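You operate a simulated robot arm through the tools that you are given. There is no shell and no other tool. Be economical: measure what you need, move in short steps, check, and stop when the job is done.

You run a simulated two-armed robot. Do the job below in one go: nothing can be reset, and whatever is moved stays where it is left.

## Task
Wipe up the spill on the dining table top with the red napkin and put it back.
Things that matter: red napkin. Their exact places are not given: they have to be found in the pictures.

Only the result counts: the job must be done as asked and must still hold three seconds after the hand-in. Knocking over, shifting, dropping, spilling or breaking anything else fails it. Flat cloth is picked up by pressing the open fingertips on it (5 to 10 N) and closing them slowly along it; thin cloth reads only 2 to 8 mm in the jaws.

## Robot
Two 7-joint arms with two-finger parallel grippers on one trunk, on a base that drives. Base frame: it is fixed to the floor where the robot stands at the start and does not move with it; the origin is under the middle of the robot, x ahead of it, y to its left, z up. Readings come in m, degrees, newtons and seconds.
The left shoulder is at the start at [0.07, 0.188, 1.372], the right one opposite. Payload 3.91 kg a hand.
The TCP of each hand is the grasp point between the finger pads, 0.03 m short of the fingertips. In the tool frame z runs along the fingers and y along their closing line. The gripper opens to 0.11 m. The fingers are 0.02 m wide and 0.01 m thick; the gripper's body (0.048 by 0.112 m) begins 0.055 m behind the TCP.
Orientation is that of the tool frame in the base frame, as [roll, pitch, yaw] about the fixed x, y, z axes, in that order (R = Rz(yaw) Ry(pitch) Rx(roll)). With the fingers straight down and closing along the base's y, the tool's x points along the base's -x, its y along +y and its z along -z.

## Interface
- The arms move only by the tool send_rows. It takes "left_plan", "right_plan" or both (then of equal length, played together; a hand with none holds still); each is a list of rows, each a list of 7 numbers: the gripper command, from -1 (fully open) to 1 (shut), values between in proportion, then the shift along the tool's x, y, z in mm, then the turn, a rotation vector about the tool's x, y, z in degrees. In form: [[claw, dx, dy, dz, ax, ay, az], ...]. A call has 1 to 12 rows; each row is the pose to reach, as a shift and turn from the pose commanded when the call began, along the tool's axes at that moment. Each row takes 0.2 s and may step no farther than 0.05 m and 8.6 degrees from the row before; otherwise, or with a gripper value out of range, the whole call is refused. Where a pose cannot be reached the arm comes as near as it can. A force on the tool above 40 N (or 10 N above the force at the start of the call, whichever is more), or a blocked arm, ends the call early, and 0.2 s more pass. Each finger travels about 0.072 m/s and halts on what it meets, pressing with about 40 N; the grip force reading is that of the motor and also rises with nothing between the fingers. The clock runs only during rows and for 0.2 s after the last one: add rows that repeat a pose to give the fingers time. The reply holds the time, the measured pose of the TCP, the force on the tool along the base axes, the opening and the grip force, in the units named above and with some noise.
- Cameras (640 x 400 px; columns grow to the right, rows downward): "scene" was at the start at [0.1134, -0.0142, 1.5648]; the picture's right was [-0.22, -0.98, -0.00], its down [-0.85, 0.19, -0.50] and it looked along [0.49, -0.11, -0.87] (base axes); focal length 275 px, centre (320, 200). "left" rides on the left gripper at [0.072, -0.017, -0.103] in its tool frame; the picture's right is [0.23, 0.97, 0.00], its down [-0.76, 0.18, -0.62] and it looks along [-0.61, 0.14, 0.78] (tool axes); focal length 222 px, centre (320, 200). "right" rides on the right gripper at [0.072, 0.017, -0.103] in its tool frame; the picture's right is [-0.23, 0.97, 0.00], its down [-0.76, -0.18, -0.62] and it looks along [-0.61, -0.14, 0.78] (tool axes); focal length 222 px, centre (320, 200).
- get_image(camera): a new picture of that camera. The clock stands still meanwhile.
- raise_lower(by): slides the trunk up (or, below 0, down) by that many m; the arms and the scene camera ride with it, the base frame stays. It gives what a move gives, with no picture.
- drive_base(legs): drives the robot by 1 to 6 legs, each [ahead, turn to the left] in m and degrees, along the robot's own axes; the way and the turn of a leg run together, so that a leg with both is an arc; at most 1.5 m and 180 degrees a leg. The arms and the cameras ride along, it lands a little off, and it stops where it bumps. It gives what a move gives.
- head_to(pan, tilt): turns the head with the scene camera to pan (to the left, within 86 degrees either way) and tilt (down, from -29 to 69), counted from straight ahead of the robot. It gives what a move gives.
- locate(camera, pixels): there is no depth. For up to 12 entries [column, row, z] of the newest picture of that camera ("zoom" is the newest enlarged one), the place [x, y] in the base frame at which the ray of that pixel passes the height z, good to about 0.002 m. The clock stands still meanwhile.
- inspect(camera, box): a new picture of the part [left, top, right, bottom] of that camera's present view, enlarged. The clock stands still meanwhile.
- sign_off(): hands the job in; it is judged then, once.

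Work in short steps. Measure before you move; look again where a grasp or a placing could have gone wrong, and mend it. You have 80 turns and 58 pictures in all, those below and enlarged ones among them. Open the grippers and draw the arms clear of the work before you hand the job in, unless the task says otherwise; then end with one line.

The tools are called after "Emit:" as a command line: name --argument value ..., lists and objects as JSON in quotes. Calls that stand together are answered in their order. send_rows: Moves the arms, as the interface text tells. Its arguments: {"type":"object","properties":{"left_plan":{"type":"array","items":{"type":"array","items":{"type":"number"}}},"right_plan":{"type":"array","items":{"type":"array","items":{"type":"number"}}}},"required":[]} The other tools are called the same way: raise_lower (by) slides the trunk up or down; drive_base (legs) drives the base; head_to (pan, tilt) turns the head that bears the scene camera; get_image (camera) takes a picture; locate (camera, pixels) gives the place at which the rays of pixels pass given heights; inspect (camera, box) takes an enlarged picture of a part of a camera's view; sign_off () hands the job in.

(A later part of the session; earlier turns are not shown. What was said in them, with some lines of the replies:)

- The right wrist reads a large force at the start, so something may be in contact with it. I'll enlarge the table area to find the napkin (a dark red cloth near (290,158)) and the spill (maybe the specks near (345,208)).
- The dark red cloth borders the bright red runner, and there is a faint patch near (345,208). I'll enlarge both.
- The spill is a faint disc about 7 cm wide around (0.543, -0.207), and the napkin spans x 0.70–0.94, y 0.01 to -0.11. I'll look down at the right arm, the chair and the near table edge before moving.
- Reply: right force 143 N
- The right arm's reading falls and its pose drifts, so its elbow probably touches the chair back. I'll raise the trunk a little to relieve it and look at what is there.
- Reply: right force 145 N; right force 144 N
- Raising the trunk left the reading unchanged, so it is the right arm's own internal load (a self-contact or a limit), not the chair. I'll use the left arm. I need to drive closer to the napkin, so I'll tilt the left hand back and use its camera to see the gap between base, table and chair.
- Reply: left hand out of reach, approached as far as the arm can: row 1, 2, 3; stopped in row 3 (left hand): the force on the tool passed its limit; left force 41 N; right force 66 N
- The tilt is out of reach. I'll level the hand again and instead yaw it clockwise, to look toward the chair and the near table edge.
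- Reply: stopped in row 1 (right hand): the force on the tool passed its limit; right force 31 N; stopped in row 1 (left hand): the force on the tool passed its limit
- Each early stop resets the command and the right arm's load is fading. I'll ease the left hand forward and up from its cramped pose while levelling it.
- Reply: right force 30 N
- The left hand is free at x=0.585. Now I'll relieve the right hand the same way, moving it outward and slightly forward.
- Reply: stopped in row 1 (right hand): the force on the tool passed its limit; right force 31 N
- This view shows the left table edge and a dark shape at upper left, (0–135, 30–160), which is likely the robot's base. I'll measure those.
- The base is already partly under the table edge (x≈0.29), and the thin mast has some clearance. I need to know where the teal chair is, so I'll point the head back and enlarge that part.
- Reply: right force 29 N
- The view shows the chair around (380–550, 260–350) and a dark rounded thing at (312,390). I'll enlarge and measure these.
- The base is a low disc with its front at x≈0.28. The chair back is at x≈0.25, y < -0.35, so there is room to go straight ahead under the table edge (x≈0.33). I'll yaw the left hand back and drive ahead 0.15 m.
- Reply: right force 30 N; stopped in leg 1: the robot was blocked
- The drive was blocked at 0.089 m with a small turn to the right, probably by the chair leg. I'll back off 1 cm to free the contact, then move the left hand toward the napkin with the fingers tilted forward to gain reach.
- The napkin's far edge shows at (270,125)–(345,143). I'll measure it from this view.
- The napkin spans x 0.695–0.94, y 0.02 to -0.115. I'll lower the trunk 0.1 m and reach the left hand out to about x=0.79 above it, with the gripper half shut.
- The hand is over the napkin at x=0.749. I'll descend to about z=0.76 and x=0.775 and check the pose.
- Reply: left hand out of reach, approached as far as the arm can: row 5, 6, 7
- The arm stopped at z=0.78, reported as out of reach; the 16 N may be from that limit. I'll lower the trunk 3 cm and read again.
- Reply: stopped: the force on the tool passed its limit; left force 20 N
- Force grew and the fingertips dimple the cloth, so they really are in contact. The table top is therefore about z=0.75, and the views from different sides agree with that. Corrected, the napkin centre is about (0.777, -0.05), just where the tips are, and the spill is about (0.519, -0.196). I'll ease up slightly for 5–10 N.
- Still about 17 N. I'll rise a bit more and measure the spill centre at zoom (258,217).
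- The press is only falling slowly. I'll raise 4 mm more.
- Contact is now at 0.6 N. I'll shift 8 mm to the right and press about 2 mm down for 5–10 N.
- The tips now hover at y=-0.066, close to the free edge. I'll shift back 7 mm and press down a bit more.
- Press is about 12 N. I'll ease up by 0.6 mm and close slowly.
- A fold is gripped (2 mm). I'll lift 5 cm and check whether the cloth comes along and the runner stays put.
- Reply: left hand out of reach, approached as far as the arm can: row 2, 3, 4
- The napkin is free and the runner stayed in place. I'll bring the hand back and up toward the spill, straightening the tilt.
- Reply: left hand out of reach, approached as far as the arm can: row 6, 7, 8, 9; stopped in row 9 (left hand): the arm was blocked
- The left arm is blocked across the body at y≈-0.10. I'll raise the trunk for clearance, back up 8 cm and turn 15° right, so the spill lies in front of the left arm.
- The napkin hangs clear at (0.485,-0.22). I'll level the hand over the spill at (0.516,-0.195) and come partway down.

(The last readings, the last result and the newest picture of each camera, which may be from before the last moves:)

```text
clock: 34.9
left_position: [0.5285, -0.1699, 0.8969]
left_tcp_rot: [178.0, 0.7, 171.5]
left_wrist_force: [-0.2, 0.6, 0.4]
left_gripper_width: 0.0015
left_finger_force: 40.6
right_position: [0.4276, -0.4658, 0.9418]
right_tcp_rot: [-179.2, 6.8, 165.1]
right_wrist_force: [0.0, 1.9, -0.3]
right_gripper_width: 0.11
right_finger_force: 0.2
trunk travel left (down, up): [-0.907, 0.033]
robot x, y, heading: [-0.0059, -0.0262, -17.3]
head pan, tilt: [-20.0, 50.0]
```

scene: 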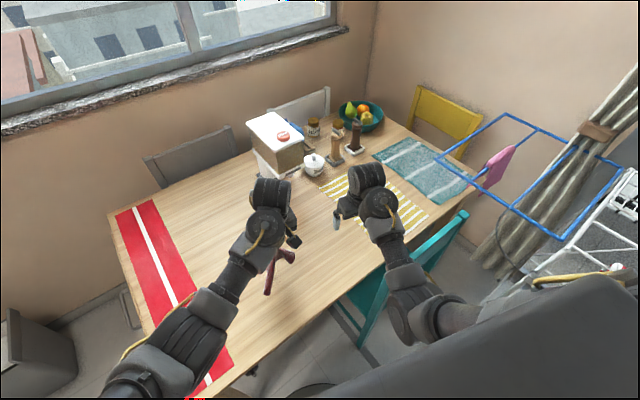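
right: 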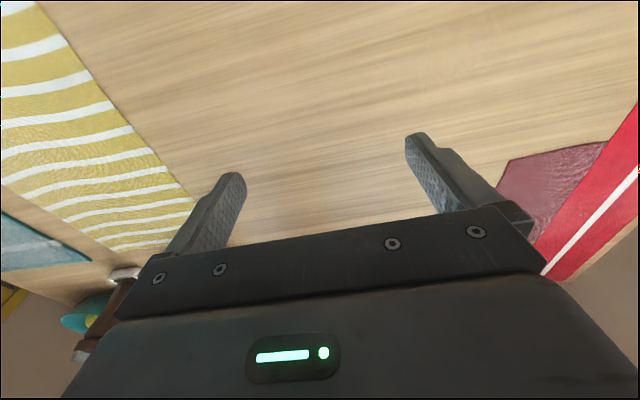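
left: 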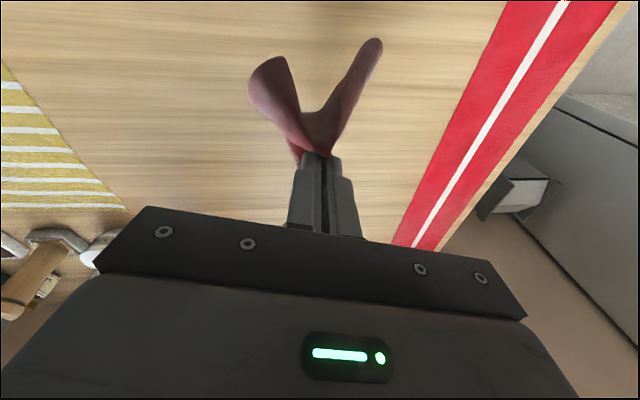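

I'll correct by (-12,-25) mm and descend to z≈0.80, where the cloth should touch the table.

Emit:
send_rows --left_plan '[[1, 4, -13, 20, 2, 0, 0], [1, 8, -26, 40, 2, 0, 0], [1, 8, -26, 60, 2, 0, 0], [1, 8, -26, 80, 2, 0, 0], [1, 8, -26, 97, 2, 0, 0], [1, 8, -26, 97, 2, 0, 0]]'

Emit:
get_image --camera "left"

Emit:
get_image --camera "scene"

```text
clock: 36.3
left_position: [0.5426, -0.1386, 0.7844]
left_tcp_rot: [176.6, 1.3, 174.2]
left_wrist_force: [0.1, 2.7, 9.9]
left_gripper_width: 0.0018
left_finger_force: 39.8
right_position: [0.4271, -0.4665, 0.9425]
right_tcp_rot: [-179.2, 6.8, 165.1]
right_wrist_force: [0.6, 0.6, 0.7]
right_gripper_width: 0.11
right_finger_force: 0.1
trunk travel left (down, up): [-0.907, 0.033]
robot x, y, heading: [-0.0017, -0.0231, -17.6]
head pan, tilt: [-20.0, 50.0]
```

```text
28 pictures are left
```

left: 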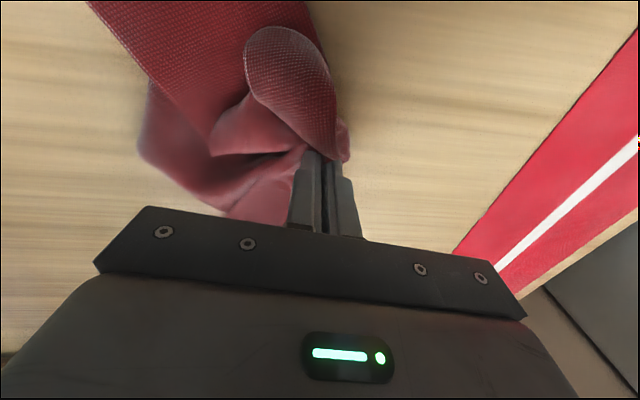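

```text
27 pictures are left
```

scene: 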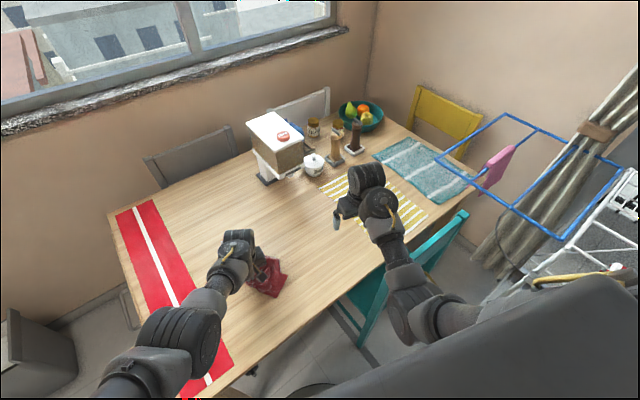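

The hand drifted to y=-0.139, but the napkin is on the table, pressed at 10 N, just beside the spill. The arm is comfortable further left in the robot frame, so turning the base right will sweep the cloth across the spill.

Emit:
drive_base --legs '[[0, -10]]'

Emit:
get_image --camera "left"

Emit:
get_image --camera "scene"

```text
clock: 37.4
left_position: [0.5162, -0.2359, 0.7853]
left_tcp_rot: [176.9, 1.4, 164.1]
left_wrist_force: [0.0, -0.4, 4.4]
left_gripper_width: 0.002
left_finger_force: 40.0
right_position: [0.3465, -0.5331, 0.9425]
right_tcp_rot: [-179.3, 6.8, 155.4]
right_wrist_force: [0.1, -0.4, 0.3]
right_gripper_width: 0.1101
right_finger_force: 0.0
trunk travel left (down, up): [-0.907, 0.033]
robot x, y, heading: [-0.0054, -0.0257, -27.5]
head pan, tilt: [-20.0, 50.0]
```

```text
26 pictures are left
```

left: 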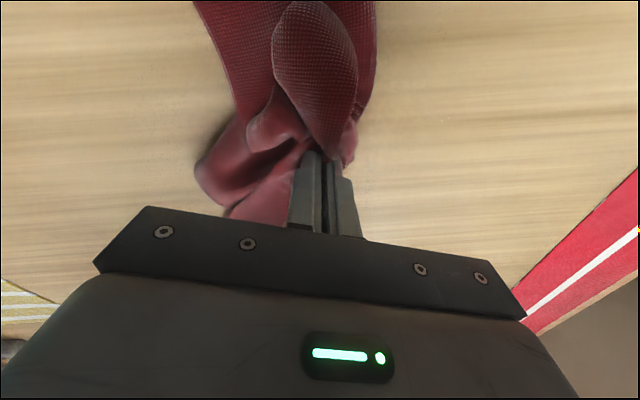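

```text
25 pictures are left
```

scene: 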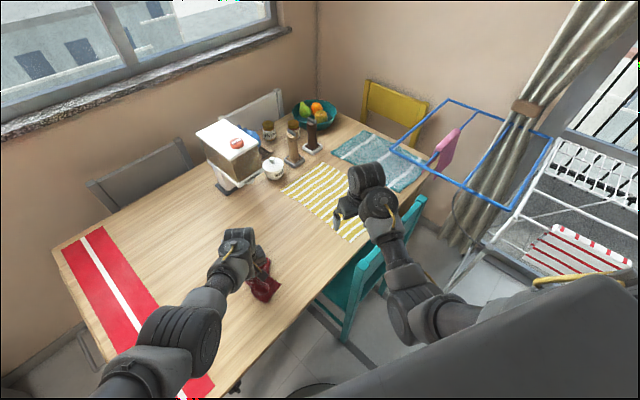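

The cloth has swept across the spill. Now I'll rub over x ±30 mm, y 0 to +80 mm from here with a slightly firmer press.

Emit:
send_rows --left_plan '[[1, 28.8, -8.3, 2, 0, 0, 0], [1, 39.9, 30.2, 2, 0, 0, 0], [1, 50.9, 68.6, 2, 0, 0, 0], [1, 22.1, 76.9, 2, 0, 0, 0], [1, 11, 38.4, 2, 0, 0, 0], [1, 0, 0, 2, 0, 0, 0], [1, -28.8, 8.3, 2, 0, 0, 0], [1, -17.8, 46.7, 2, 0, 0, 0], [1, -6.7, 85.2, 2, 0, 0, 0], [1, 7.6, 44.6, 2, 0, 0, 0], [1, 7.6, 44.6, 2, 0, 0, 0]]'

Emit:
get_image --camera "scene"

```text
clock: 39.8
left_position: [0.5549, -0.1493, 0.7829]
left_tcp_rot: [173.9, 2.6, 165.8]
left_wrist_force: [1.0, -3.0, 9.5]
left_gripper_width: 0.0018
left_finger_force: 40.3
left hand out of reach, approached as far as the arm can: row 7
right_position: [0.3442, -0.5334, 0.9422]
right_tcp_rot: [-179.2, 6.8, 155.3]
right_wrist_force: [-0.9, 0.9, 0.2]
right_gripper_width: 0.1098
right_finger_force: 0.0
trunk travel left (down, up): [-0.907, 0.033]
robot x, y, heading: [-0.0045, -0.0263, -27.5]
head pan, tilt: [-20.0, 50.0]
```

```text
24 pictures are left
```

scene: 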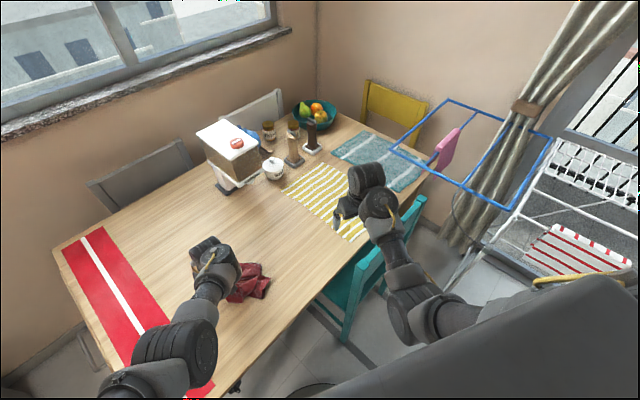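

I'll lift the hand and shift it away to look at the spill spot.

Emit:
send_rows --left_plan '[[1, -5, 10, -30, 3, 1, 0], [1, -10, 30, -60, 6, 2, 0], [1, -20, 60, -90, 6, 2, 0], [1, -20, 90, -110, 6, 2, 0], [1, -20, 90, -110, 6, 2, 0]]'

Emit:
get_image --camera "scene"

Emit:
inspect --camera "scene" --box '[210, 230, 330, 320]'

Emit:
locate --camera "zoom" --pixels '[[320, 200, 0.75], [200, 200, 0.75], [440, 200, 0.75], [320, 300, 0.75]]'

```text
clock: 41.0
left_position: [0.5608, -0.1158, 0.9032]
left_tcp_rot: [-177.2, -0.7, 164.1]
left_wrist_force: [0.4, -0.3, -0.7]
left_gripper_width: 0.0019
left_finger_force: 40.3
right_position: [0.3453, -0.5344, 0.9423]
right_tcp_rot: [-179.3, 6.7, 155.2]
right_wrist_force: [-0.2, 0.0, 0.3]
right_gripper_width: 0.1099
right_finger_force: 0.1
trunk travel left (down, up): [-0.907, 0.033]
robot x, y, heading: [-0.0064, -0.0247, -27.4]
head pan, tilt: [-20.0, 50.0]
```

```text
23 pictures are left
```

scene: 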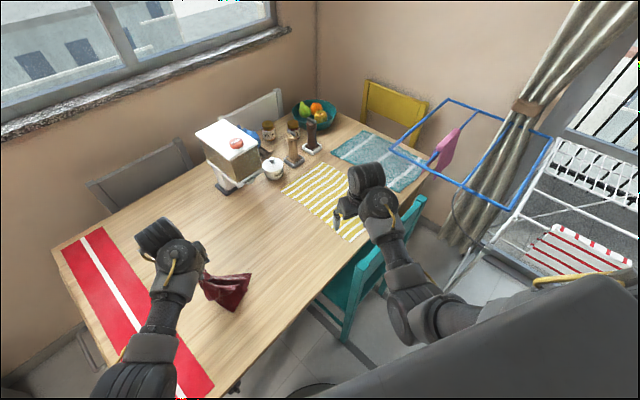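

```text
4.44 times, centred on (270, 275) of scene
```

zoom: 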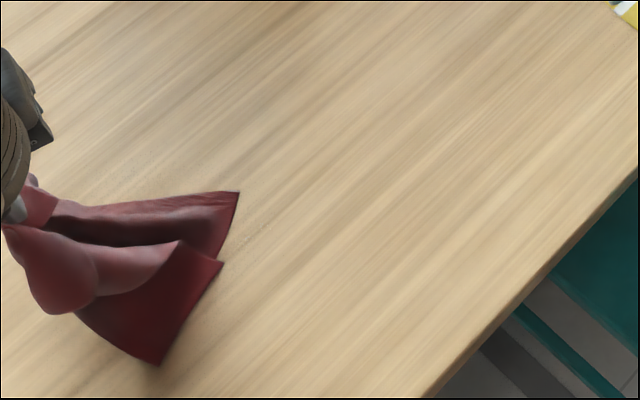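

```text
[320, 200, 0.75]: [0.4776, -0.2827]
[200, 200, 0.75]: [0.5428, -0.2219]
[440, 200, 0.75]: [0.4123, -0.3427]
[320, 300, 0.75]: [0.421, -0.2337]
```

The spill spot (zoom ≈(196,251)) is still hidden behind the hanging napkin. I'll move the hand further left and look again.

Emit:
send_rows --left_plan '[[1, 0, 40, -10, 0, 0, 0], [1, 0, 80, -20, 0, 0, 0], [1, 0, 110, -20, 0, 0, 0], [1, 0, 110, -20, 0, 0, 0]]'

Emit:
inspect --camera "scene" --box '[190, 240, 310, 330]'

Emit:
locate --camera "zoom" --pixels '[[320, 200, 0.75], [200, 200, 0.75], [320, 300, 0.75]]'

```text
clock: 41.4
left_position: [0.5722, -0.0853, 0.9053]
left_tcp_rot: [-177.3, 0.2, 163.9]
left_wrist_force: [13.0, -8.3, -36.8]
left_gripper_width: 0.002
left_finger_force: 39.8
right_position: [0.3467, -0.5311, 0.9423]
right_tcp_rot: [-179.1, 6.8, 155.4]
right_wrist_force: [-0.2, 0.9, -0.2]
right_gripper_width: 0.1098
right_finger_force: 0.2
trunk travel left (down, up): [-0.907, 0.033]
robot x, y, heading: [0.0012, -0.0227, -27.3]
head pan, tilt: [-20.0, 50.0]
stopped in row 1 (left hand): the force on the tool passed its limit (the readings are from after the stop); the commanded pose is now the measured one
```

```text
4.44 times, centred on (250, 285) of scene
```

zoom: 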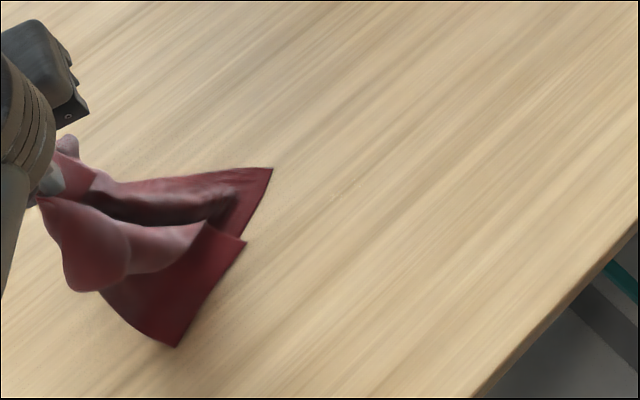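

```text
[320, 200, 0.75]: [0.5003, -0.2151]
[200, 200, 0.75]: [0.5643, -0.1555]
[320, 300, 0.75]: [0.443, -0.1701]
```

The spill centre now falls at zoom (285,205), and no disc is visible there, only a tiny speck near (333,197). I'll zoom closer.

Emit:
inspect --camera "scene" --box '[225, 265, 273, 305]'

Emit:
locate --camera "zoom" --pixels '[[320, 200, 0.75], [200, 200, 0.75], [320, 300, 0.75]]'

```text
10.00 times, centred on (249, 285) of scene
```

zoom: 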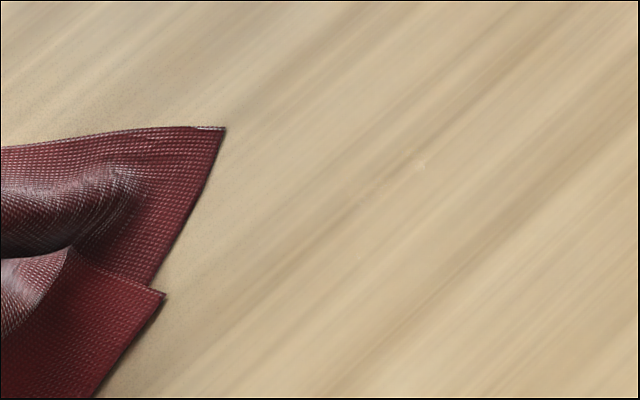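

```text
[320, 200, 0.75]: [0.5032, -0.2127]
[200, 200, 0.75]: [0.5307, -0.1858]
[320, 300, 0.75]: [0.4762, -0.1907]
```

Mostly gone, though a very faint tint may remain, so I'll wipe again with better aim. First I'll bring the hand back over the centre at low height.

Emit:
send_rows --left_plan '[[1, 5, -25, 15, 0, 0, 0], [1, 10, -55, 30, 0, 0, 0], [1, 15, -85, 50, 0, 0, 0], [1, 20, -105, 70, 0, 0, 0], [1, 20, -120, 90, 0, 0, 0], [1, 20, -120, 90, 0, 0, 0]]'

```text
clock: 42.8
left_position: [0.5299, -0.1811, 0.8187]
left_tcp_rot: [-178.9, 0.1, 164.4]
left_wrist_force: [1.3, 0.1, 0.0]
left_gripper_width: 0.0016
left_finger_force: 39.5
right_position: [0.3463, -0.5353, 0.9418]
right_tcp_rot: [-179.2, 6.8, 155.3]
right_wrist_force: [-0.2, 0.2, 0.4]
right_gripper_width: 0.1101
right_finger_force: 0.2
trunk travel left (down, up): [-0.907, 0.033]
robot x, y, heading: [-0.0058, -0.0231, -27.4]
head pan, tilt: [-20.0, 50.0]
```

I'll press down and rub a raster of about ±35 mm around the spill centre.

Emit:
send_rows --left_plan '[[1, 5, -10, 20, 0, 0, 0], [1, 7.7, -16.8, 37, 0, 0, 0], [1, 28.3, -53.9, 38, 0, 0, 0], [1, 39.3, -15.5, 38, 0, 0, 0], [1, 47.6, 13.4, 38, 0, 0, 0], [1, 18.7, 21.6, 38, 0, 0, 0], [1, 7.7, -16.8, 38, 0, 0, 0], [1, -3.3, -55.2, 38, 0, 0, 0], [1, -29.4, -37.4, 38, 0, 0, 0], [1, -18.3, 1.1, 38, 0, 0, 0], [1, -10.1, 29.9, 38, 0, 0, 0], [1, 4.3, -10.6, 38, 0, 0, 0]]'

```text
clock: 44.3
left_position: [0.5247, -0.1593, 0.7829]
left_tcp_rot: [-179.7, 1.2, 164.2]
left_wrist_force: [-1.9, 5.1, 20.5]
left_gripper_width: 0.002
left_finger_force: 39.7
right_position: [0.3449, -0.5347, 0.943]
right_tcp_rot: [-179.3, 6.8, 155.2]
right_wrist_force: [-0.7, -0.9, 0.5]
right_gripper_width: 0.1099
right_finger_force: 0.0
trunk travel left (down, up): [-0.907, 0.033]
robot x, y, heading: [-0.0074, -0.0288, -27.4]
head pan, tilt: [-20.0, 50.0]
stopped in row 7 (left hand): the force on the tool passed its limit (the readings are from after the stop); the commanded pose is now the measured one
```

The press spiked in row 7. I'll ease 2 mm and finish the rest of the raster.

Emit:
send_rows --left_plan '[[1, 0, 0, -2, 0, 0, 0], [1, -0.3, -37.4, -1.5, 0, 0, 0], [1, -11.4, -75.8, -1.5, 0, 0, 0], [1, -42.2, -56.5, -1.5, 0, 0, 0], [1, -33.9, -27.7, -1.5, 0, 0, 0], [1, -24, 6.9, -1.5, 0, 0, 0], [1, -3.5, -30.2, -1.5, 0, 0, 0], [1, 20, -60, -1.5, 0, 0, 0], [1, 20, -20, -1.5, 0, 0, 0], [1, 0, 0, -2, 0, 0, 0]]'

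```text
clock: 44.9
left_position: [0.5279, -0.1765, 0.7847]
left_tcp_rot: [178.6, 1.5, 165.0]
left_wrist_force: [-6.8, 6.3, 34.0]
left_gripper_width: 0.0018
left_finger_force: 40.0
right_position: [0.3447, -0.5333, 0.9418]
right_tcp_rot: [-179.3, 7.0, 155.3]
right_wrist_force: [1.0, 0.2, 0.0]
right_gripper_width: 0.1098
right_finger_force: 0.0
trunk travel left (down, up): [-0.907, 0.033]
robot x, y, heading: [-0.0031, -0.0264, -27.3]
head pan, tilt: [-20.0, 50.0]
stopped in row 3 (left hand): the force on the tool passed its limit (the readings are from after the stop); the commanded pose is now the measured one
```

The force is still too high while sweeping right. I'll lift 5 mm and repeat the sweep lightly.

Emit:
send_rows --left_plan '[[1, 0, 0, -5, 0, 0, 0], [1, -5, -30, -5, 0, 0, 0], [1, -10, -58, -5, 0, 0, 0], [1, -40, -40, -5, 0, 0, 0], [1, -32, -10, -5, 0, 0, 0], [1, -20, 25, -5, 0, 0, 0], [1, 0, -10, -5, 0, 0, 0], [1, 22, -45, -5, 0, 0, 0], [1, 22, 0, -5, 0, 0, 0], [1, 0, 15, -5, 0, 0, 0]]'

```text
clock: 47.1
left_position: [0.546, -0.1381, 0.7838]
left_tcp_rot: [176.4, 2.2, 165.7]
left_wrist_force: [8.5, 2.8, 28.1]
left_gripper_width: 0.002
left_finger_force: 39.7
left hand out of reach, approached as far as the arm can: row 4
right_position: [0.3432, -0.5334, 0.9424]
right_tcp_rot: [-179.4, 6.9, 155.4]
right_wrist_force: [-0.6, 0.3, 0.7]
right_gripper_width: 0.11
right_finger_force: 0.1
trunk travel left (down, up): [-0.907, 0.033]
robot x, y, heading: [-0.0024, -0.0262, -27.2]
head pan, tilt: [-20.0, 50.0]
```

Now I'll lift the cloth and move it toward +x/+y to look at the spot again.

Emit:
send_rows --left_plan '[[1, -10, 0, -30, 3, 0, 0], [1, -30, 15, -60, 4, 2, 0], [1, -60, 40, -90, 4, 2, 0], [1, -90, 60, -100, 4, 2, 0], [1, -110, 80, -100, 4, 2, 0], [1, -110, 80, -100, 4, 2, 0]]'

Emit:
inspect --camera "scene" --box '[200, 250, 300, 320]'

Emit:
locate --camera "zoom" --pixels '[[320, 200, 0.75], [200, 200, 0.75], [320, 300, 0.75]]'

```text
clock: 48.5
left_position: [0.658, -0.1144, 0.8909]
left_tcp_rot: [-177.4, -0.8, 164.9]
left_wrist_force: [-0.1, -0.6, 0.1]
left_gripper_width: 0.002
left_finger_force: 40.1
right_position: [0.3461, -0.5336, 0.9426]
right_tcp_rot: [-179.2, 6.8, 155.3]
right_wrist_force: [0.0, 0.0, -0.5]
right_gripper_width: 0.1102
right_finger_force: 0.0
trunk travel left (down, up): [-0.907, 0.033]
robot x, y, heading: [-0.0032, -0.0236, -27.5]
head pan, tilt: [-20.0, 50.0]
```

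```text
5.71 times, centred on (250, 285) of scene
```

zoom: 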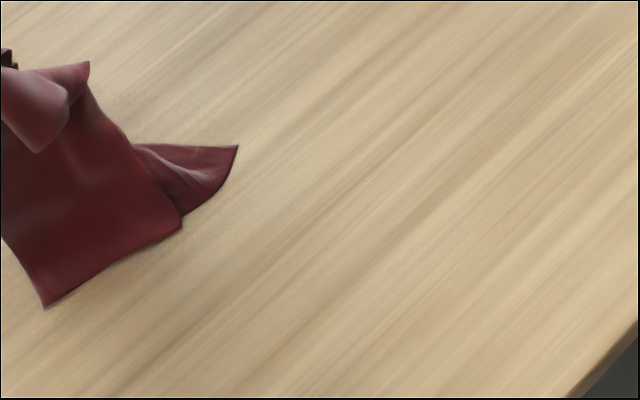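

```text
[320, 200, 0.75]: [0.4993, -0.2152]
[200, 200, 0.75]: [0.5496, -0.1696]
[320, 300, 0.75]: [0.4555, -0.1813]
```

The disc is gone; one small speck remains at zoom (365,180), around (0.489,-0.239), possibly the last bit at the right edge. I'll zoom in on it.

Emit:
inspect --camera "scene" --box '[242, 270, 274, 292]'

Emit:
locate --camera "zoom" --pixels '[[320, 200, 0.75], [200, 200, 0.75], [320, 300, 0.75]]'

```text
16.00 times, centred on (258, 281) of scene
```

zoom: 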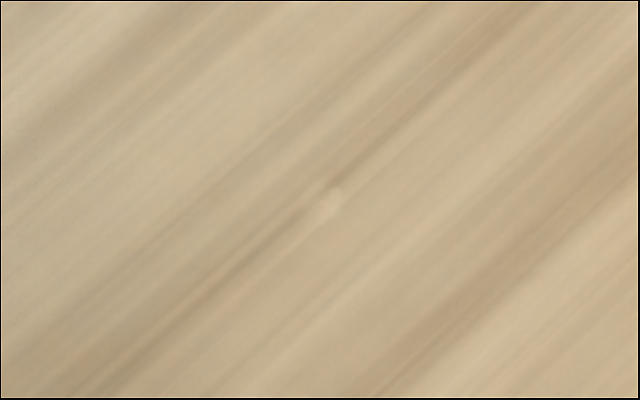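

```text
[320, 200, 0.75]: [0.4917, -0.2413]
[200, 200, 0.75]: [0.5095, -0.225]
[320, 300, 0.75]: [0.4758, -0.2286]
```

A small residue of about 5 mm remains at (0.491,-0.242). I'll turn the base another 8° right so the left arm reaches it comfortably.

Emit:
drive_base --legs '[[0, -8]]'

```text
clock: 49.5
left_position: [0.638, -0.2071, 0.8897]
left_tcp_rot: [-177.3, -0.7, 156.8]
left_wrist_force: [0.2, -0.2, -0.5]
left_gripper_width: 0.0019
left_finger_force: 39.9
right_position: [0.272, -0.5773, 0.9419]
right_tcp_rot: [-179.2, 6.7, 147.2]
right_wrist_force: [1.2, -0.2, -0.5]
right_gripper_width: 0.1101
right_finger_force: 0.0
trunk travel left (down, up): [-0.907, 0.033]
robot x, y, heading: [-0.008, -0.026, -35.5]
head pan, tilt: [-20.0, 50.0]
```

Emit:
send_rows --left_plan '[[1, 25, -17, 15, -1, 0, 0], [1, 50, -34, 30, -2, 0, 0], [1, 75, -51, 50, -2, 0, 0], [1, 97, -66, 70, -2, 0, 0], [1, 116, -80, 90, -2, 0, 0], [1, 116, -80, 98, -2, 0, 0], [1, 116, -80, 103, -2, 0, 0]]'

```text
clock: 51.1
left_position: [0.4982, -0.2375, 0.7926]
left_tcp_rot: [-179.6, -0.7, 156.9]
left_wrist_force: [-0.1, 1.2, 0.6]
left_gripper_width: 0.0019
left_finger_force: 39.9
right_position: [0.2705, -0.5792, 0.9415]
right_tcp_rot: [-179.1, 6.9, 147.3]
right_wrist_force: [-0.2, 0.2, -0.1]
right_gripper_width: 0.1099
right_finger_force: 0.1
trunk travel left (down, up): [-0.907, 0.033]
robot x, y, heading: [-0.0017, -0.026, -35.4]
head pan, tilt: [-20.0, 50.0]
```

Well placed above the residue. I'll press about 8 mm and rub.

Emit:
send_rows --left_plan '[[1, 0, 0, 5, 0, 0, 0], [1, 0, 0, 8, 0, 0, 0], [1, 25, 0, 8, 0, 0, 0], [1, 25, -30, 8, 0, 0, 0], [1, -20, -30, 8, 0, 0, 0], [1, -20, 10, 8, 0, 0, 0], [1, 10, 15, 8, 0, 0, 0], [1, 10, -25, 8, 0, 0, 0], [1, -5, 10, 8, 0, 0, 0], [1, -5, 50, 7, 0, 0, 0], [1, 20, 70, 7, 0, 0, 0], [1, -20, 70, 7, 0, 0, 0]]'

```text
clock: 52.2
left_position: [0.4887, -0.23, 0.7824]
left_tcp_rot: [178.0, 0.4, 157.6]
left_wrist_force: [-2.7, 3.8, 17.2]
left_gripper_width: 0.0019
left_finger_force: 40.3
right_position: [0.2701, -0.579, 0.9421]
right_tcp_rot: [-179.2, 6.8, 147.1]
right_wrist_force: [0.3, 0.2, -0.5]
right_gripper_width: 0.11
right_finger_force: 0.1
trunk travel left (down, up): [-0.907, 0.033]
robot x, y, heading: [-0.0052, -0.0249, -35.7]
head pan, tilt: [-20.0, 50.0]
stopped in row 5 (left hand): the force on the tool passed its limit (the readings are from after the stop); the commanded pose is now the measured one
```

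Too firm for sliding in that direction; I'll ease 4 mm and rub with smaller strokes.

Emit:
send_rows --left_plan '[[1, 0, 0, -4, 0, 0, 0], [1, -10, -20, -4, 0, 0, 0], [1, -20, -40, -4, 0, 0, 0], [1, -30, -20, -4, 0, 0, 0], [1, -25, 10, -4, 0, 0, 0], [1, 0, 20, -4, 0, 0, 0], [1, 10, -15, -4, 0, 0, 0], [1, -10, -40, -4, 0, 0, 0], [1, -10, 0, -4, 0, 0, 0], [1, -10, 35, -4, 0, 0, 0], [1, 10, 55, -4, 0, 0, 0], [1, -15, 50, -4, 0, 0, 0]]'

```text
clock: 54.8
left_position: [0.5196, -0.1899, 0.7835]
left_tcp_rot: [178.1, 0.2, 157.5]
left_wrist_force: [-0.5, -0.1, 0.5]
left_gripper_width: 0.0019
left_finger_force: 40.0
right_position: [0.2717, -0.5799, 0.9416]
right_tcp_rot: [-179.2, 6.8, 147.2]
right_wrist_force: [0.8, 0.6, -0.7]
right_gripper_width: 0.11
right_finger_force: 0.0
trunk travel left (down, up): [-0.907, 0.033]
robot x, y, heading: [-0.0061, -0.0241, -35.4]
head pan, tilt: [-20.0, 50.0]
```

Done without a stop. I'll lift, move toward the napkin's home side and look at the spot again.

Emit:
send_rows --left_plan '[[1, -10, 0, -30, 0, 0, 0], [1, -40, 15, -60, 0, 0, 0], [1, -70, 30, -90, 0, 0, 0], [1, -105, 50, -100, 0, 0, 0], [1, -130, 80, -100, 0, 0, 0], [1, -150, 100, -100, 0, 0, 0], [1, -150, 100, -100, 0, 0, 0]]'

Emit:
get_image --camera "scene"

```text
clock: 56.4
left_position: [0.695, -0.1573, 0.8905]
left_tcp_rot: [178.2, 0.2, 157.5]
left_wrist_force: [0.6, 0.3, -0.3]
left_gripper_width: 0.0017
left_finger_force: 39.5
right_position: [0.2704, -0.5788, 0.9421]
right_tcp_rot: [-179.2, 6.8, 147.3]
right_wrist_force: [0.1, 0.0, 1.0]
right_gripper_width: 0.11
right_finger_force: 0.0
trunk travel left (down, up): [-0.907, 0.033]
robot x, y, heading: [-0.0022, -0.024, -35.7]
head pan, tilt: [-20.0, 50.0]
```

```text
17 pictures are left
```

scene: 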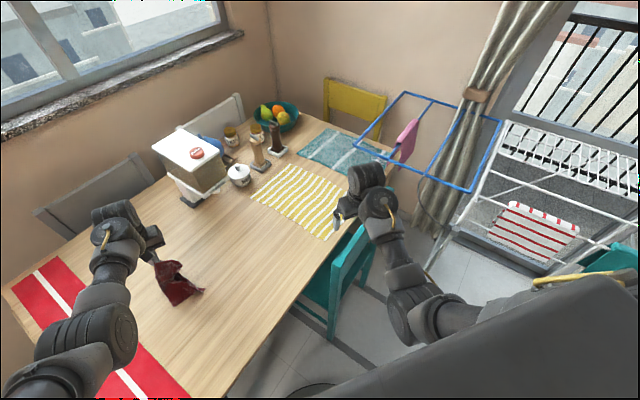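

I'll zoom in on the cleaned region around (215,290).

Emit:
inspect --camera "scene" --box '[170, 255, 270, 325]'

Emit:
locate --camera "zoom" --pixels '[[320, 200, 0.75], [200, 200, 0.75], [320, 300, 0.75]]'

```text
5.71 times, centred on (220, 290) of scene
```

zoom: 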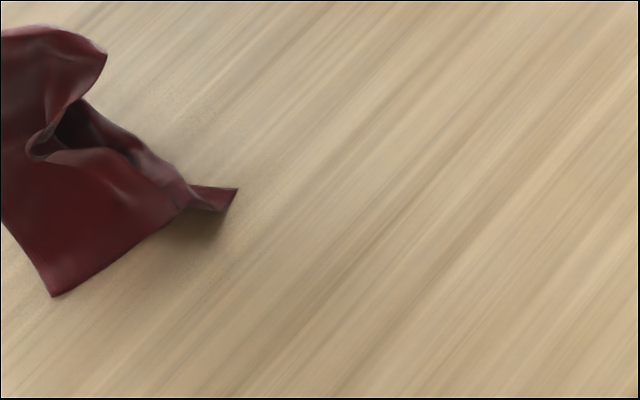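

```text
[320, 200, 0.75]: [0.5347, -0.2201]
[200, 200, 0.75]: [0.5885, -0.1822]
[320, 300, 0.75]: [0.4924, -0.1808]
```

The spot is clean. Now I'll take the napkin back: first raise it well clear of the table, then reverse the base moves.

Emit:
raise_lower --by 0.03

Emit:
send_rows --left_plan '[[1, 0, 0, -20, 0, 0, 0], [1, 0, 0, -40, 0, 0, 0], [1, 0, 0, -60, 0, 0, 0], [1, 0, 0, -60, 0, 0, 0]]'

Emit:
get_image --camera "scene"

```text
clock: 57.1
left_position: [0.6945, -0.1574, 0.92]
left_tcp_rot: [178.1, 0.3, 157.6]
left_wrist_force: [0.5, -1.0, -1.3]
left_gripper_width: 0.0018
left_finger_force: 39.6
right_position: [0.271, -0.5779, 0.9716]
right_tcp_rot: [-179.2, 6.7, 147.3]
right_wrist_force: [0.9, 0.0, -0.6]
right_gripper_width: 0.11
right_finger_force: 0.1
trunk travel left (down, up): [-0.937, 0.003]
robot x, y, heading: [-0.0047, -0.0236, -35.4]
head pan, tilt: [-20.0, 50.0]
```

```text
clock: 58.1
left_position: [0.6957, -0.1598, 0.9809]
left_tcp_rot: [178.1, 0.4, 157.5]
left_wrist_force: [0.3, 0.2, -1.0]
left_gripper_width: 0.002
left_finger_force: 39.6
right_position: [0.2702, -0.5784, 0.9713]
right_tcp_rot: [-179.2, 6.8, 147.2]
right_wrist_force: [0.6, 0.1, 0.6]
right_gripper_width: 0.1098
right_finger_force: 0.1
trunk travel left (down, up): [-0.937, 0.003]
robot x, y, heading: [-0.0047, -0.0239, -35.4]
head pan, tilt: [-20.0, 50.0]
```

```text
15 pictures are left
```

scene: 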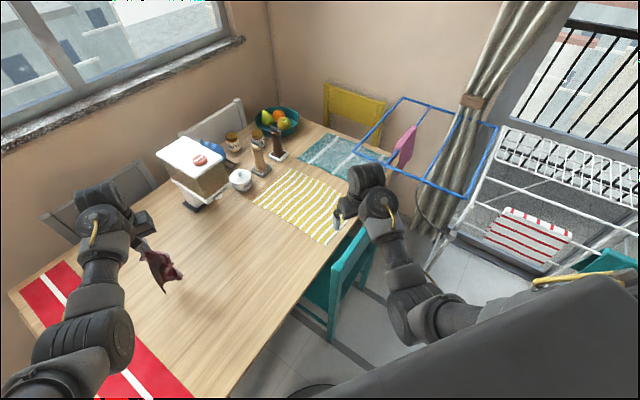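

The napkin hangs clear. Base: turn left 32°, ahead 6.5 cm, and turn right 10° so the home spot is in the left arm's best sector.

Emit:
drive_base --legs '[[0, 32.5], [0.065, 0], [0, -10]]'

Emit:
get_image --camera "scene"

```text
clock: 61.0
left_position: [0.7281, 0.2232, 0.9798]
left_tcp_rot: [178.1, 0.2, -170.9]
left_wrist_force: [0.7, 0.2, -0.3]
left_gripper_width: 0.0017
left_finger_force: 40.1
right_position: [0.587, -0.3562, 0.9725]
right_tcp_rot: [-179.2, 7.3, 178.6]
right_wrist_force: [12.7, -2.5, -21.3]
right_gripper_width: 0.11
right_finger_force: 0.1
trunk travel left (down, up): [-0.937, 0.003]
robot x, y, heading: [0.0575, -0.028, -4.0]
head pan, tilt: [-20.0, 50.0]
stopped in leg 3: the force on the tool passed its limit (the readings are from after the stop); the commanded pose is now the measured one
```

```text
14 pictures are left
```

scene: 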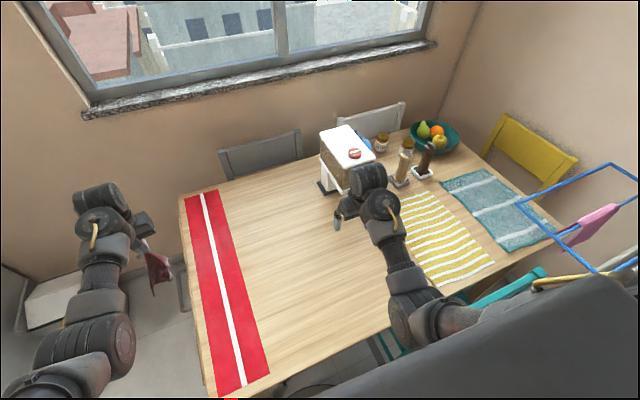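

The third leg stopped on the right arm's internal load, but heading -4° is the same stance as when I grasped. I'll bring the left hand over the home spot, tilting it back to the grasp orientation.

Emit:
send_rows --left_plan '[[1, 4, -35, 0, 0, -4, 1.2], [1, 8, -70, 0, 0, -8, 2.4], [1, 12, -105, 0, 0, -12, 3.6], [1, 16, -140, 0, 0, -16, 4.8], [1, 20, -175, 0, 0, -20, 6], [1, 24, -210, 10, 0, -24, 7.2], [1, 28, -245, 20, 0, -28, 8.4], [1, 30, -272, 30, 0, -30, 9], [1, 30, -272, 30, 0, -30, 9]]'

Emit:
get_image --camera "left"

```text
clock: 62.1
left_position: [0.7262, 0.086, 0.9791]
left_tcp_rot: [177.4, 16.2, -176.3]
left_wrist_force: [0.0, -0.3, -0.1]
left_gripper_width: 0.0015
left_finger_force: 39.7
right_position: [0.5786, -0.3571, 0.9759]
right_tcp_rot: [-179.3, 7.9, 178.5]
right_wrist_force: [10.3, -0.4, -16.9]
right_gripper_width: 0.1102
right_finger_force: 0.0
trunk travel left (down, up): [-0.937, 0.003]
robot x, y, heading: [0.0625, -0.0302, -4.0]
head pan, tilt: [-20.0, 50.0]
stopped in row 5 (right hand): the force on the tool passed its limit (the readings are from after the stop); the commanded pose is now the measured one
```

```text
13 pictures are left
```

left: 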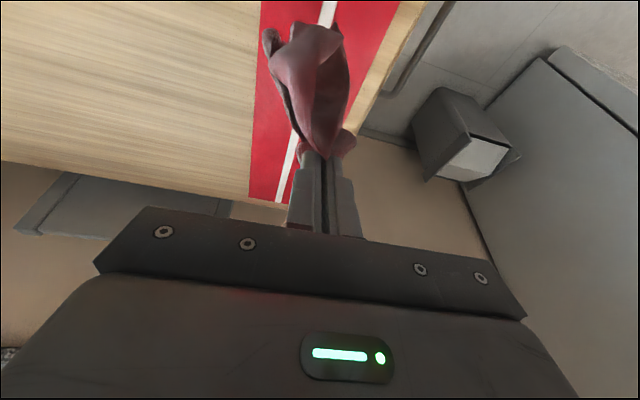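

The right arm is in its cramped region again. I'll move it slightly forward and down to unload it, then go on.

Emit:
send_rows --right_plan '[[-1, -10, 0, 10, 0, 0, 0], [-1, -20, 0, 25, 0, 3, 0], [-1, -30, 0, 40, 0, 6, 0], [-1, -30, 0, 50, 0, 6, 0], [-1, -30, 0, 50, 0, 6, 0]]'

Emit:
send_rows --left_plan '[[1, -2, -30, 0, 0, -4, 1], [1, -4, -60, 5, 0, -8, 2], [1, -6, -90, 12, 0, -12, 3], [1, -8, -115, 20, 0, -14, 3.7], [1, -8, -136, 30, 0, -14, 3.7], [1, -8, -136, 30, 0, -14, 3.7]]'

```text
clock: 63.3
left_position: [0.7261, 0.086, 0.9791]
left_tcp_rot: [177.4, 16.2, -176.3]
left_wrist_force: [-0.5, -0.5, 0.0]
left_gripper_width: 0.0018
left_finger_force: 39.8
right_position: [0.6149, -0.3592, 0.9297]
right_tcp_rot: [-179.1, 1.7, 178.6]
right_wrist_force: [-0.6, -0.2, -0.1]
right_gripper_width: 0.1099
right_finger_force: 0.0
trunk travel left (down, up): [-0.937, 0.003]
robot x, y, heading: [0.061, -0.0278, -3.9]
head pan, tilt: [-20.0, 50.0]
```

```text
clock: 64.7
left_position: [0.7537, -0.0467, 0.9466]
left_tcp_rot: [175.5, 29.9, 178.8]
left_wrist_force: [0.8, 0.3, 0.5]
left_gripper_width: 0.0021
left_finger_force: 40.0
right_position: [0.6165, -0.3585, 0.9301]
right_tcp_rot: [-179.1, 1.6, 178.5]
right_wrist_force: [0.6, 1.0, 0.1]
right_gripper_width: 0.1097
right_finger_force: 0.1
trunk travel left (down, up): [-0.937, 0.003]
robot x, y, heading: [0.0602, -0.0289, -3.8]
head pan, tilt: [-20.0, 50.0]
```

Right arm unloaded, left hand is over home at (0.754,-0.047,0.947). I'll lower the trunk 0.12 m and look.

Emit:
raise_lower --by -0.12

Emit:
get_image --camera "left"

```text
clock: 66.2
left_position: [0.7536, -0.0459, 0.8279]
left_tcp_rot: [175.5, 30.0, 178.8]
left_wrist_force: [0.5, 1.2, -0.7]
left_gripper_width: 0.0017
left_finger_force: 40.3
right_position: [0.6152, -0.3592, 0.8096]
right_tcp_rot: [-179.2, 1.7, 178.5]
right_wrist_force: [-0.3, -0.1, 0.0]
right_gripper_width: 0.1098
right_finger_force: 0.1
trunk travel left (down, up): [-0.817, 0.123]
robot x, y, heading: [0.0587, -0.0303, -3.6]
head pan, tilt: [-20.0, 50.0]
```

```text
12 pictures are left
```

left: 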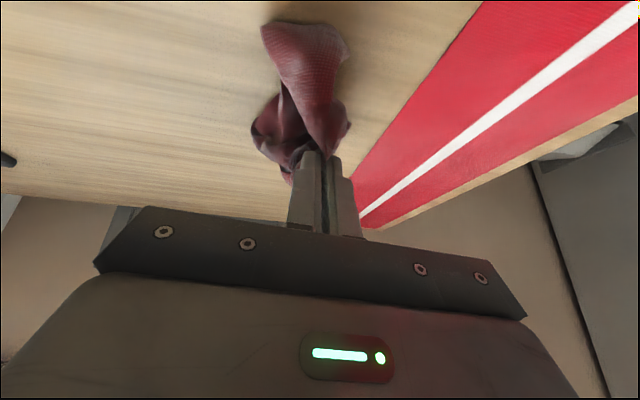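

I'll lower the last 38 mm to z≈0.79 and look before releasing.

Emit:
send_rows --left_plan '[[1, 5, -2, 9, 0, 0, 0], [1, 8, -4, 18, 0, 0, 0], [1, 11, -6, 27, 0, 0, 0], [1, 14, -6, 35, 0, 0, 0], [1, 14, -6, 35, 0, 0, 0]]'

Emit:
get_image --camera "scene"

```text
clock: 67.4
left_position: [0.759, -0.0483, 0.7905]
left_tcp_rot: [175.5, 29.9, 178.9]
left_wrist_force: [0.3, 0.8, 0.3]
left_gripper_width: 0.0019
left_finger_force: 39.8
right_position: [0.6165, -0.3579, 0.8107]
right_tcp_rot: [-179.2, 1.7, 178.4]
right_wrist_force: [-0.2, 0.1, 0.2]
right_gripper_width: 0.1098
right_finger_force: 0.1
trunk travel left (down, up): [-0.817, 0.123]
robot x, y, heading: [0.0583, -0.03, -3.8]
head pan, tilt: [-20.0, 50.0]
```

```text
11 pictures are left
```

scene: 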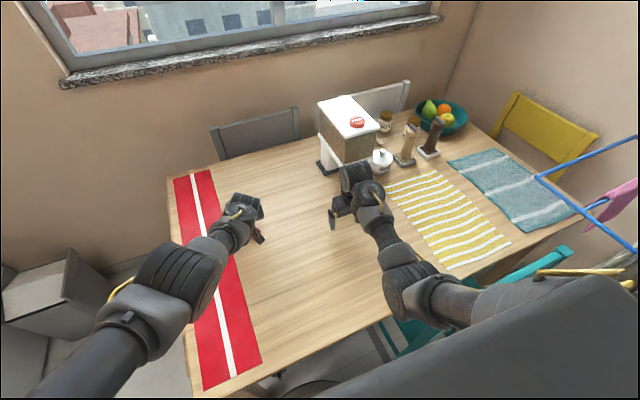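

The napkin is at home. I'll open slowly to about 4 cm and withdraw along the fingers.

Emit:
send_rows --left_plan '[[0.8, 0, 0, 0, 0, 0, 0], [0.6, 0, 0, 0, 0, 0, 0], [0.4, 0, 0, 0, 0, 0, 0], [0.2, 0, 0, 0, 0, 0, 0], [0.2, 0, 0, 0, 0, 0, 0], [0.2, 0, 0, -25, 0, 0, 0], [0.2, 0, 0, -50, 0, 0, 0], [0.2, 0, 0, -85, 0, 0, 0], [0.2, 0, 0, -120, 0, 0, 0], [0.2, 0, 0, -120, 0, 0, 0]]'

Emit:
get_image --camera "left"

```text
clock: 69.6
left_position: [0.7011, -0.0558, 0.8924]
left_tcp_rot: [175.4, 30.0, 178.7]
left_wrist_force: [0.3, 0.3, 0.2]
left_gripper_width: 0.0442
left_finger_force: 0.0
right_position: [0.6166, -0.3584, 0.809]
right_tcp_rot: [-179.2, 1.6, 178.5]
right_wrist_force: [-1.0, 0.2, 0.2]
right_gripper_width: 0.1103
right_finger_force: 0.0
trunk travel left (down, up): [-0.817, 0.123]
robot x, y, heading: [0.0585, -0.0233, -3.9]
head pan, tilt: [-20.0, 50.0]
```

```text
10 pictures are left
```

left: 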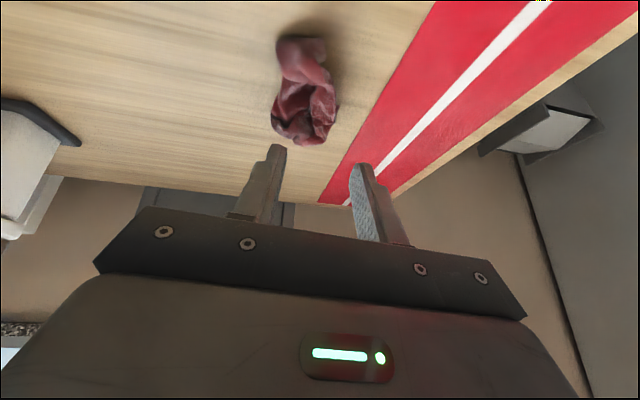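

The napkin lies as a bunched heap. I'll measure it.

Emit:
locate --camera "left" --pixels '[[300, 38, 0.76], [275, 125, 0.76], [335, 110, 0.76], [318, 143, 0.76], [305, 90, 0.77]]'

Emit:
inspect --camera "left" --box '[230, 0, 390, 160]'

```text
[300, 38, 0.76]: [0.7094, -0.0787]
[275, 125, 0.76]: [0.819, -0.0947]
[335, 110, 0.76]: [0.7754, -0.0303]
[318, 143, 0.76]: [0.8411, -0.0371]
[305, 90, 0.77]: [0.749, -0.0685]
```

```text
2.50 times, centred on (310, 80) of left
```

zoom: 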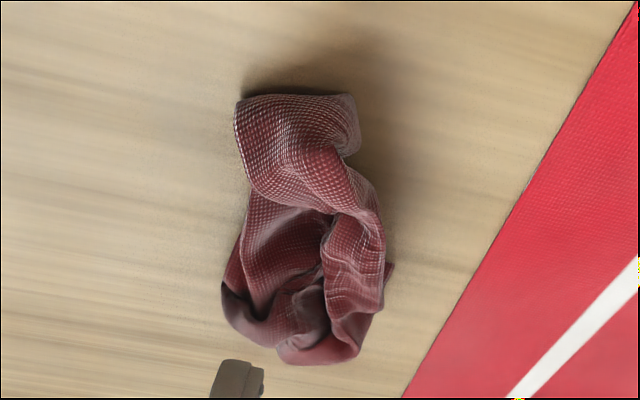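

The heap spans x 0.70–0.84, y -0.09 to -0.03, centred about (0.77,-0.06), on the napkin's original place. I'll open the gripper fully, draw the left arm clear and raise the trunk.

Emit:
send_rows --left_plan '[[-0.3, 8, 0, -25, 0, 0, 0], [-1, 20, 10, -50, 0, 0, 0], [-1, 35, 30, -75, 0, 0, 0], [-1, 35, 60, -85, 0, 0, 0], [-1, 35, 90, -85, 0, 0, 0], [-1, 35, 110, -85, 0, 0, 0]]'

Emit:
raise_lower --by 0.1

Emit:
drive_base --legs '[[-0.05, 0]]'

Emit:
get_image --camera "scene"

```text
clock: 71.0
left_position: [0.6248, 0.0464, 0.9555]
left_tcp_rot: [175.5, 29.9, 178.8]
left_wrist_force: [-0.3, 0.0, 0.2]
left_gripper_width: 0.1101
left_finger_force: 0.0
right_position: [0.6158, -0.358, 0.8098]
right_tcp_rot: [-179.2, 1.7, 178.5]
right_wrist_force: [-0.8, -0.3, 0.8]
right_gripper_width: 0.1098
right_finger_force: 0.0
trunk travel left (down, up): [-0.817, 0.123]
robot x, y, heading: [0.0583, -0.0291, -3.9]
head pan, tilt: [-20.0, 50.0]
```

```text
clock: 72.3
left_position: [0.6251, 0.0475, 1.0563]
left_tcp_rot: [175.5, 29.9, 178.8]
left_wrist_force: [-0.2, -0.2, -0.8]
left_gripper_width: 0.11
left_finger_force: 0.2
right_position: [0.6171, -0.3591, 0.9096]
right_tcp_rot: [-179.2, 1.7, 178.5]
right_wrist_force: [-0.3, 0.8, 0.4]
right_gripper_width: 0.1101
right_finger_force: 0.0
trunk travel left (down, up): [-0.917, 0.023]
robot x, y, heading: [0.0607, -0.0241, -4.0]
head pan, tilt: [-20.0, 50.0]
```

```text
clock: 73.2
left_position: [0.579, 0.0495, 1.0534]
left_tcp_rot: [175.5, 29.8, 178.9]
left_wrist_force: [0.8, -0.3, 0.3]
left_gripper_width: 0.1101
left_finger_force: 0.1
right_position: [0.5702, -0.3555, 0.9076]
right_tcp_rot: [-179.2, 1.4, 178.4]
right_wrist_force: [0.5, -0.9, -0.6]
right_gripper_width: 0.1101
right_finger_force: 0.1
trunk travel left (down, up): [-0.917, 0.023]
robot x, y, heading: [0.0126, -0.0242, -3.7]
head pan, tilt: [-20.0, 50.0]
```

```text
8 pictures are left
```

scene: 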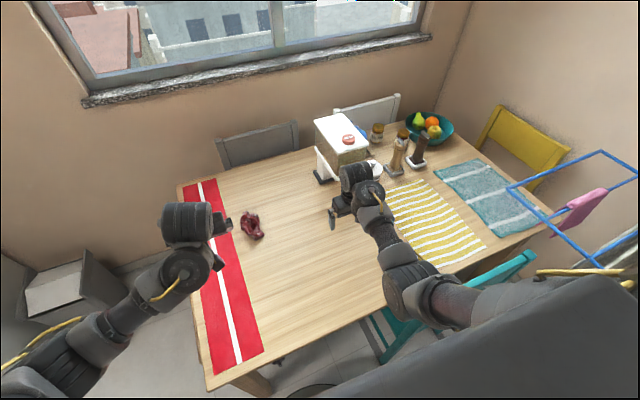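

The napkin rests at (251,226). One last check of the spill spot and the napkin's position.

Emit:
inspect --camera "scene" --box '[260, 240, 360, 310]'

Emit:
locate --camera "scene" --pixels '[[251, 226, 0.76], [245, 212, 0.76], [255, 240, 0.76], [310, 280, 0.75]]'

```text
5.71 times, centred on (310, 275) of scene
```

zoom: 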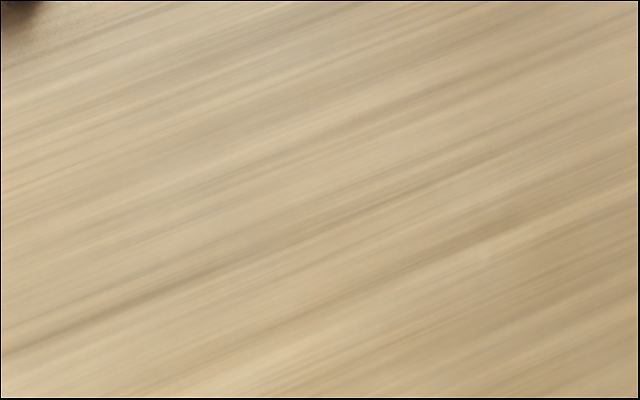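

```text
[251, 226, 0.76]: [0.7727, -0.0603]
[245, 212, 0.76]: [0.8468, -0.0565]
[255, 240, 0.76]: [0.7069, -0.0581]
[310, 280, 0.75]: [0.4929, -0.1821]
```

The spot is clean, apart from a very faint fleck near zoom (483,255). One closer look there.

Emit:
inspect --camera "scene" --box '[322, 273, 354, 295]'

Emit:
inspect --camera "scene" --box '[290, 255, 340, 290]'

Emit:
locate --camera "zoom" --pixels '[[320, 200, 0.75], [0, 200, 0.75], [320, 400, 0.75]]'

```text
16.00 times, centred on (338, 284) of scene
```

zoom: 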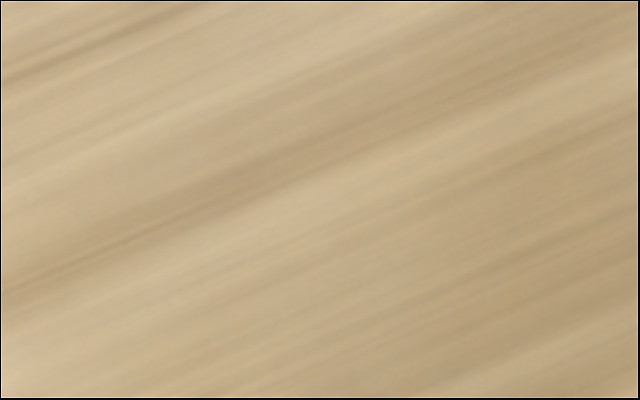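

```text
11.43 times, centred on (315, 272) of scene
```

zoom: 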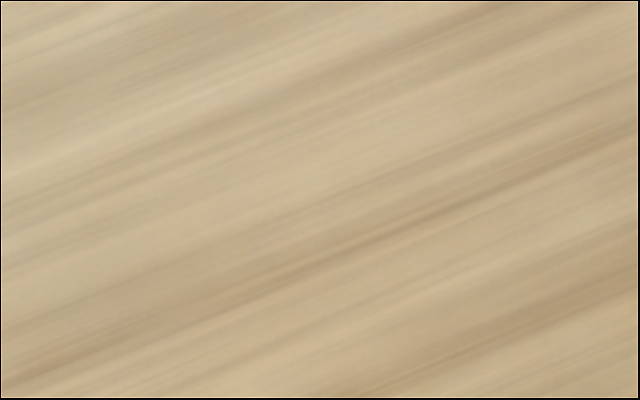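

```text
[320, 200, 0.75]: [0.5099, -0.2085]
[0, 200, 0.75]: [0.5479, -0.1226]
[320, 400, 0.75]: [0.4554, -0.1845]
```

Only wood grain is visible there, the napkin lies at its original place, and both hands are open and clear. Handing in.

Emit:
sign_off

```text
The job is handed in.
```

I wiped up the spill with the red napkin and put the napkin back on its original spot. It now lies bunched up there rather than flat. The last close-up pictures show only clean wood where the spill was.
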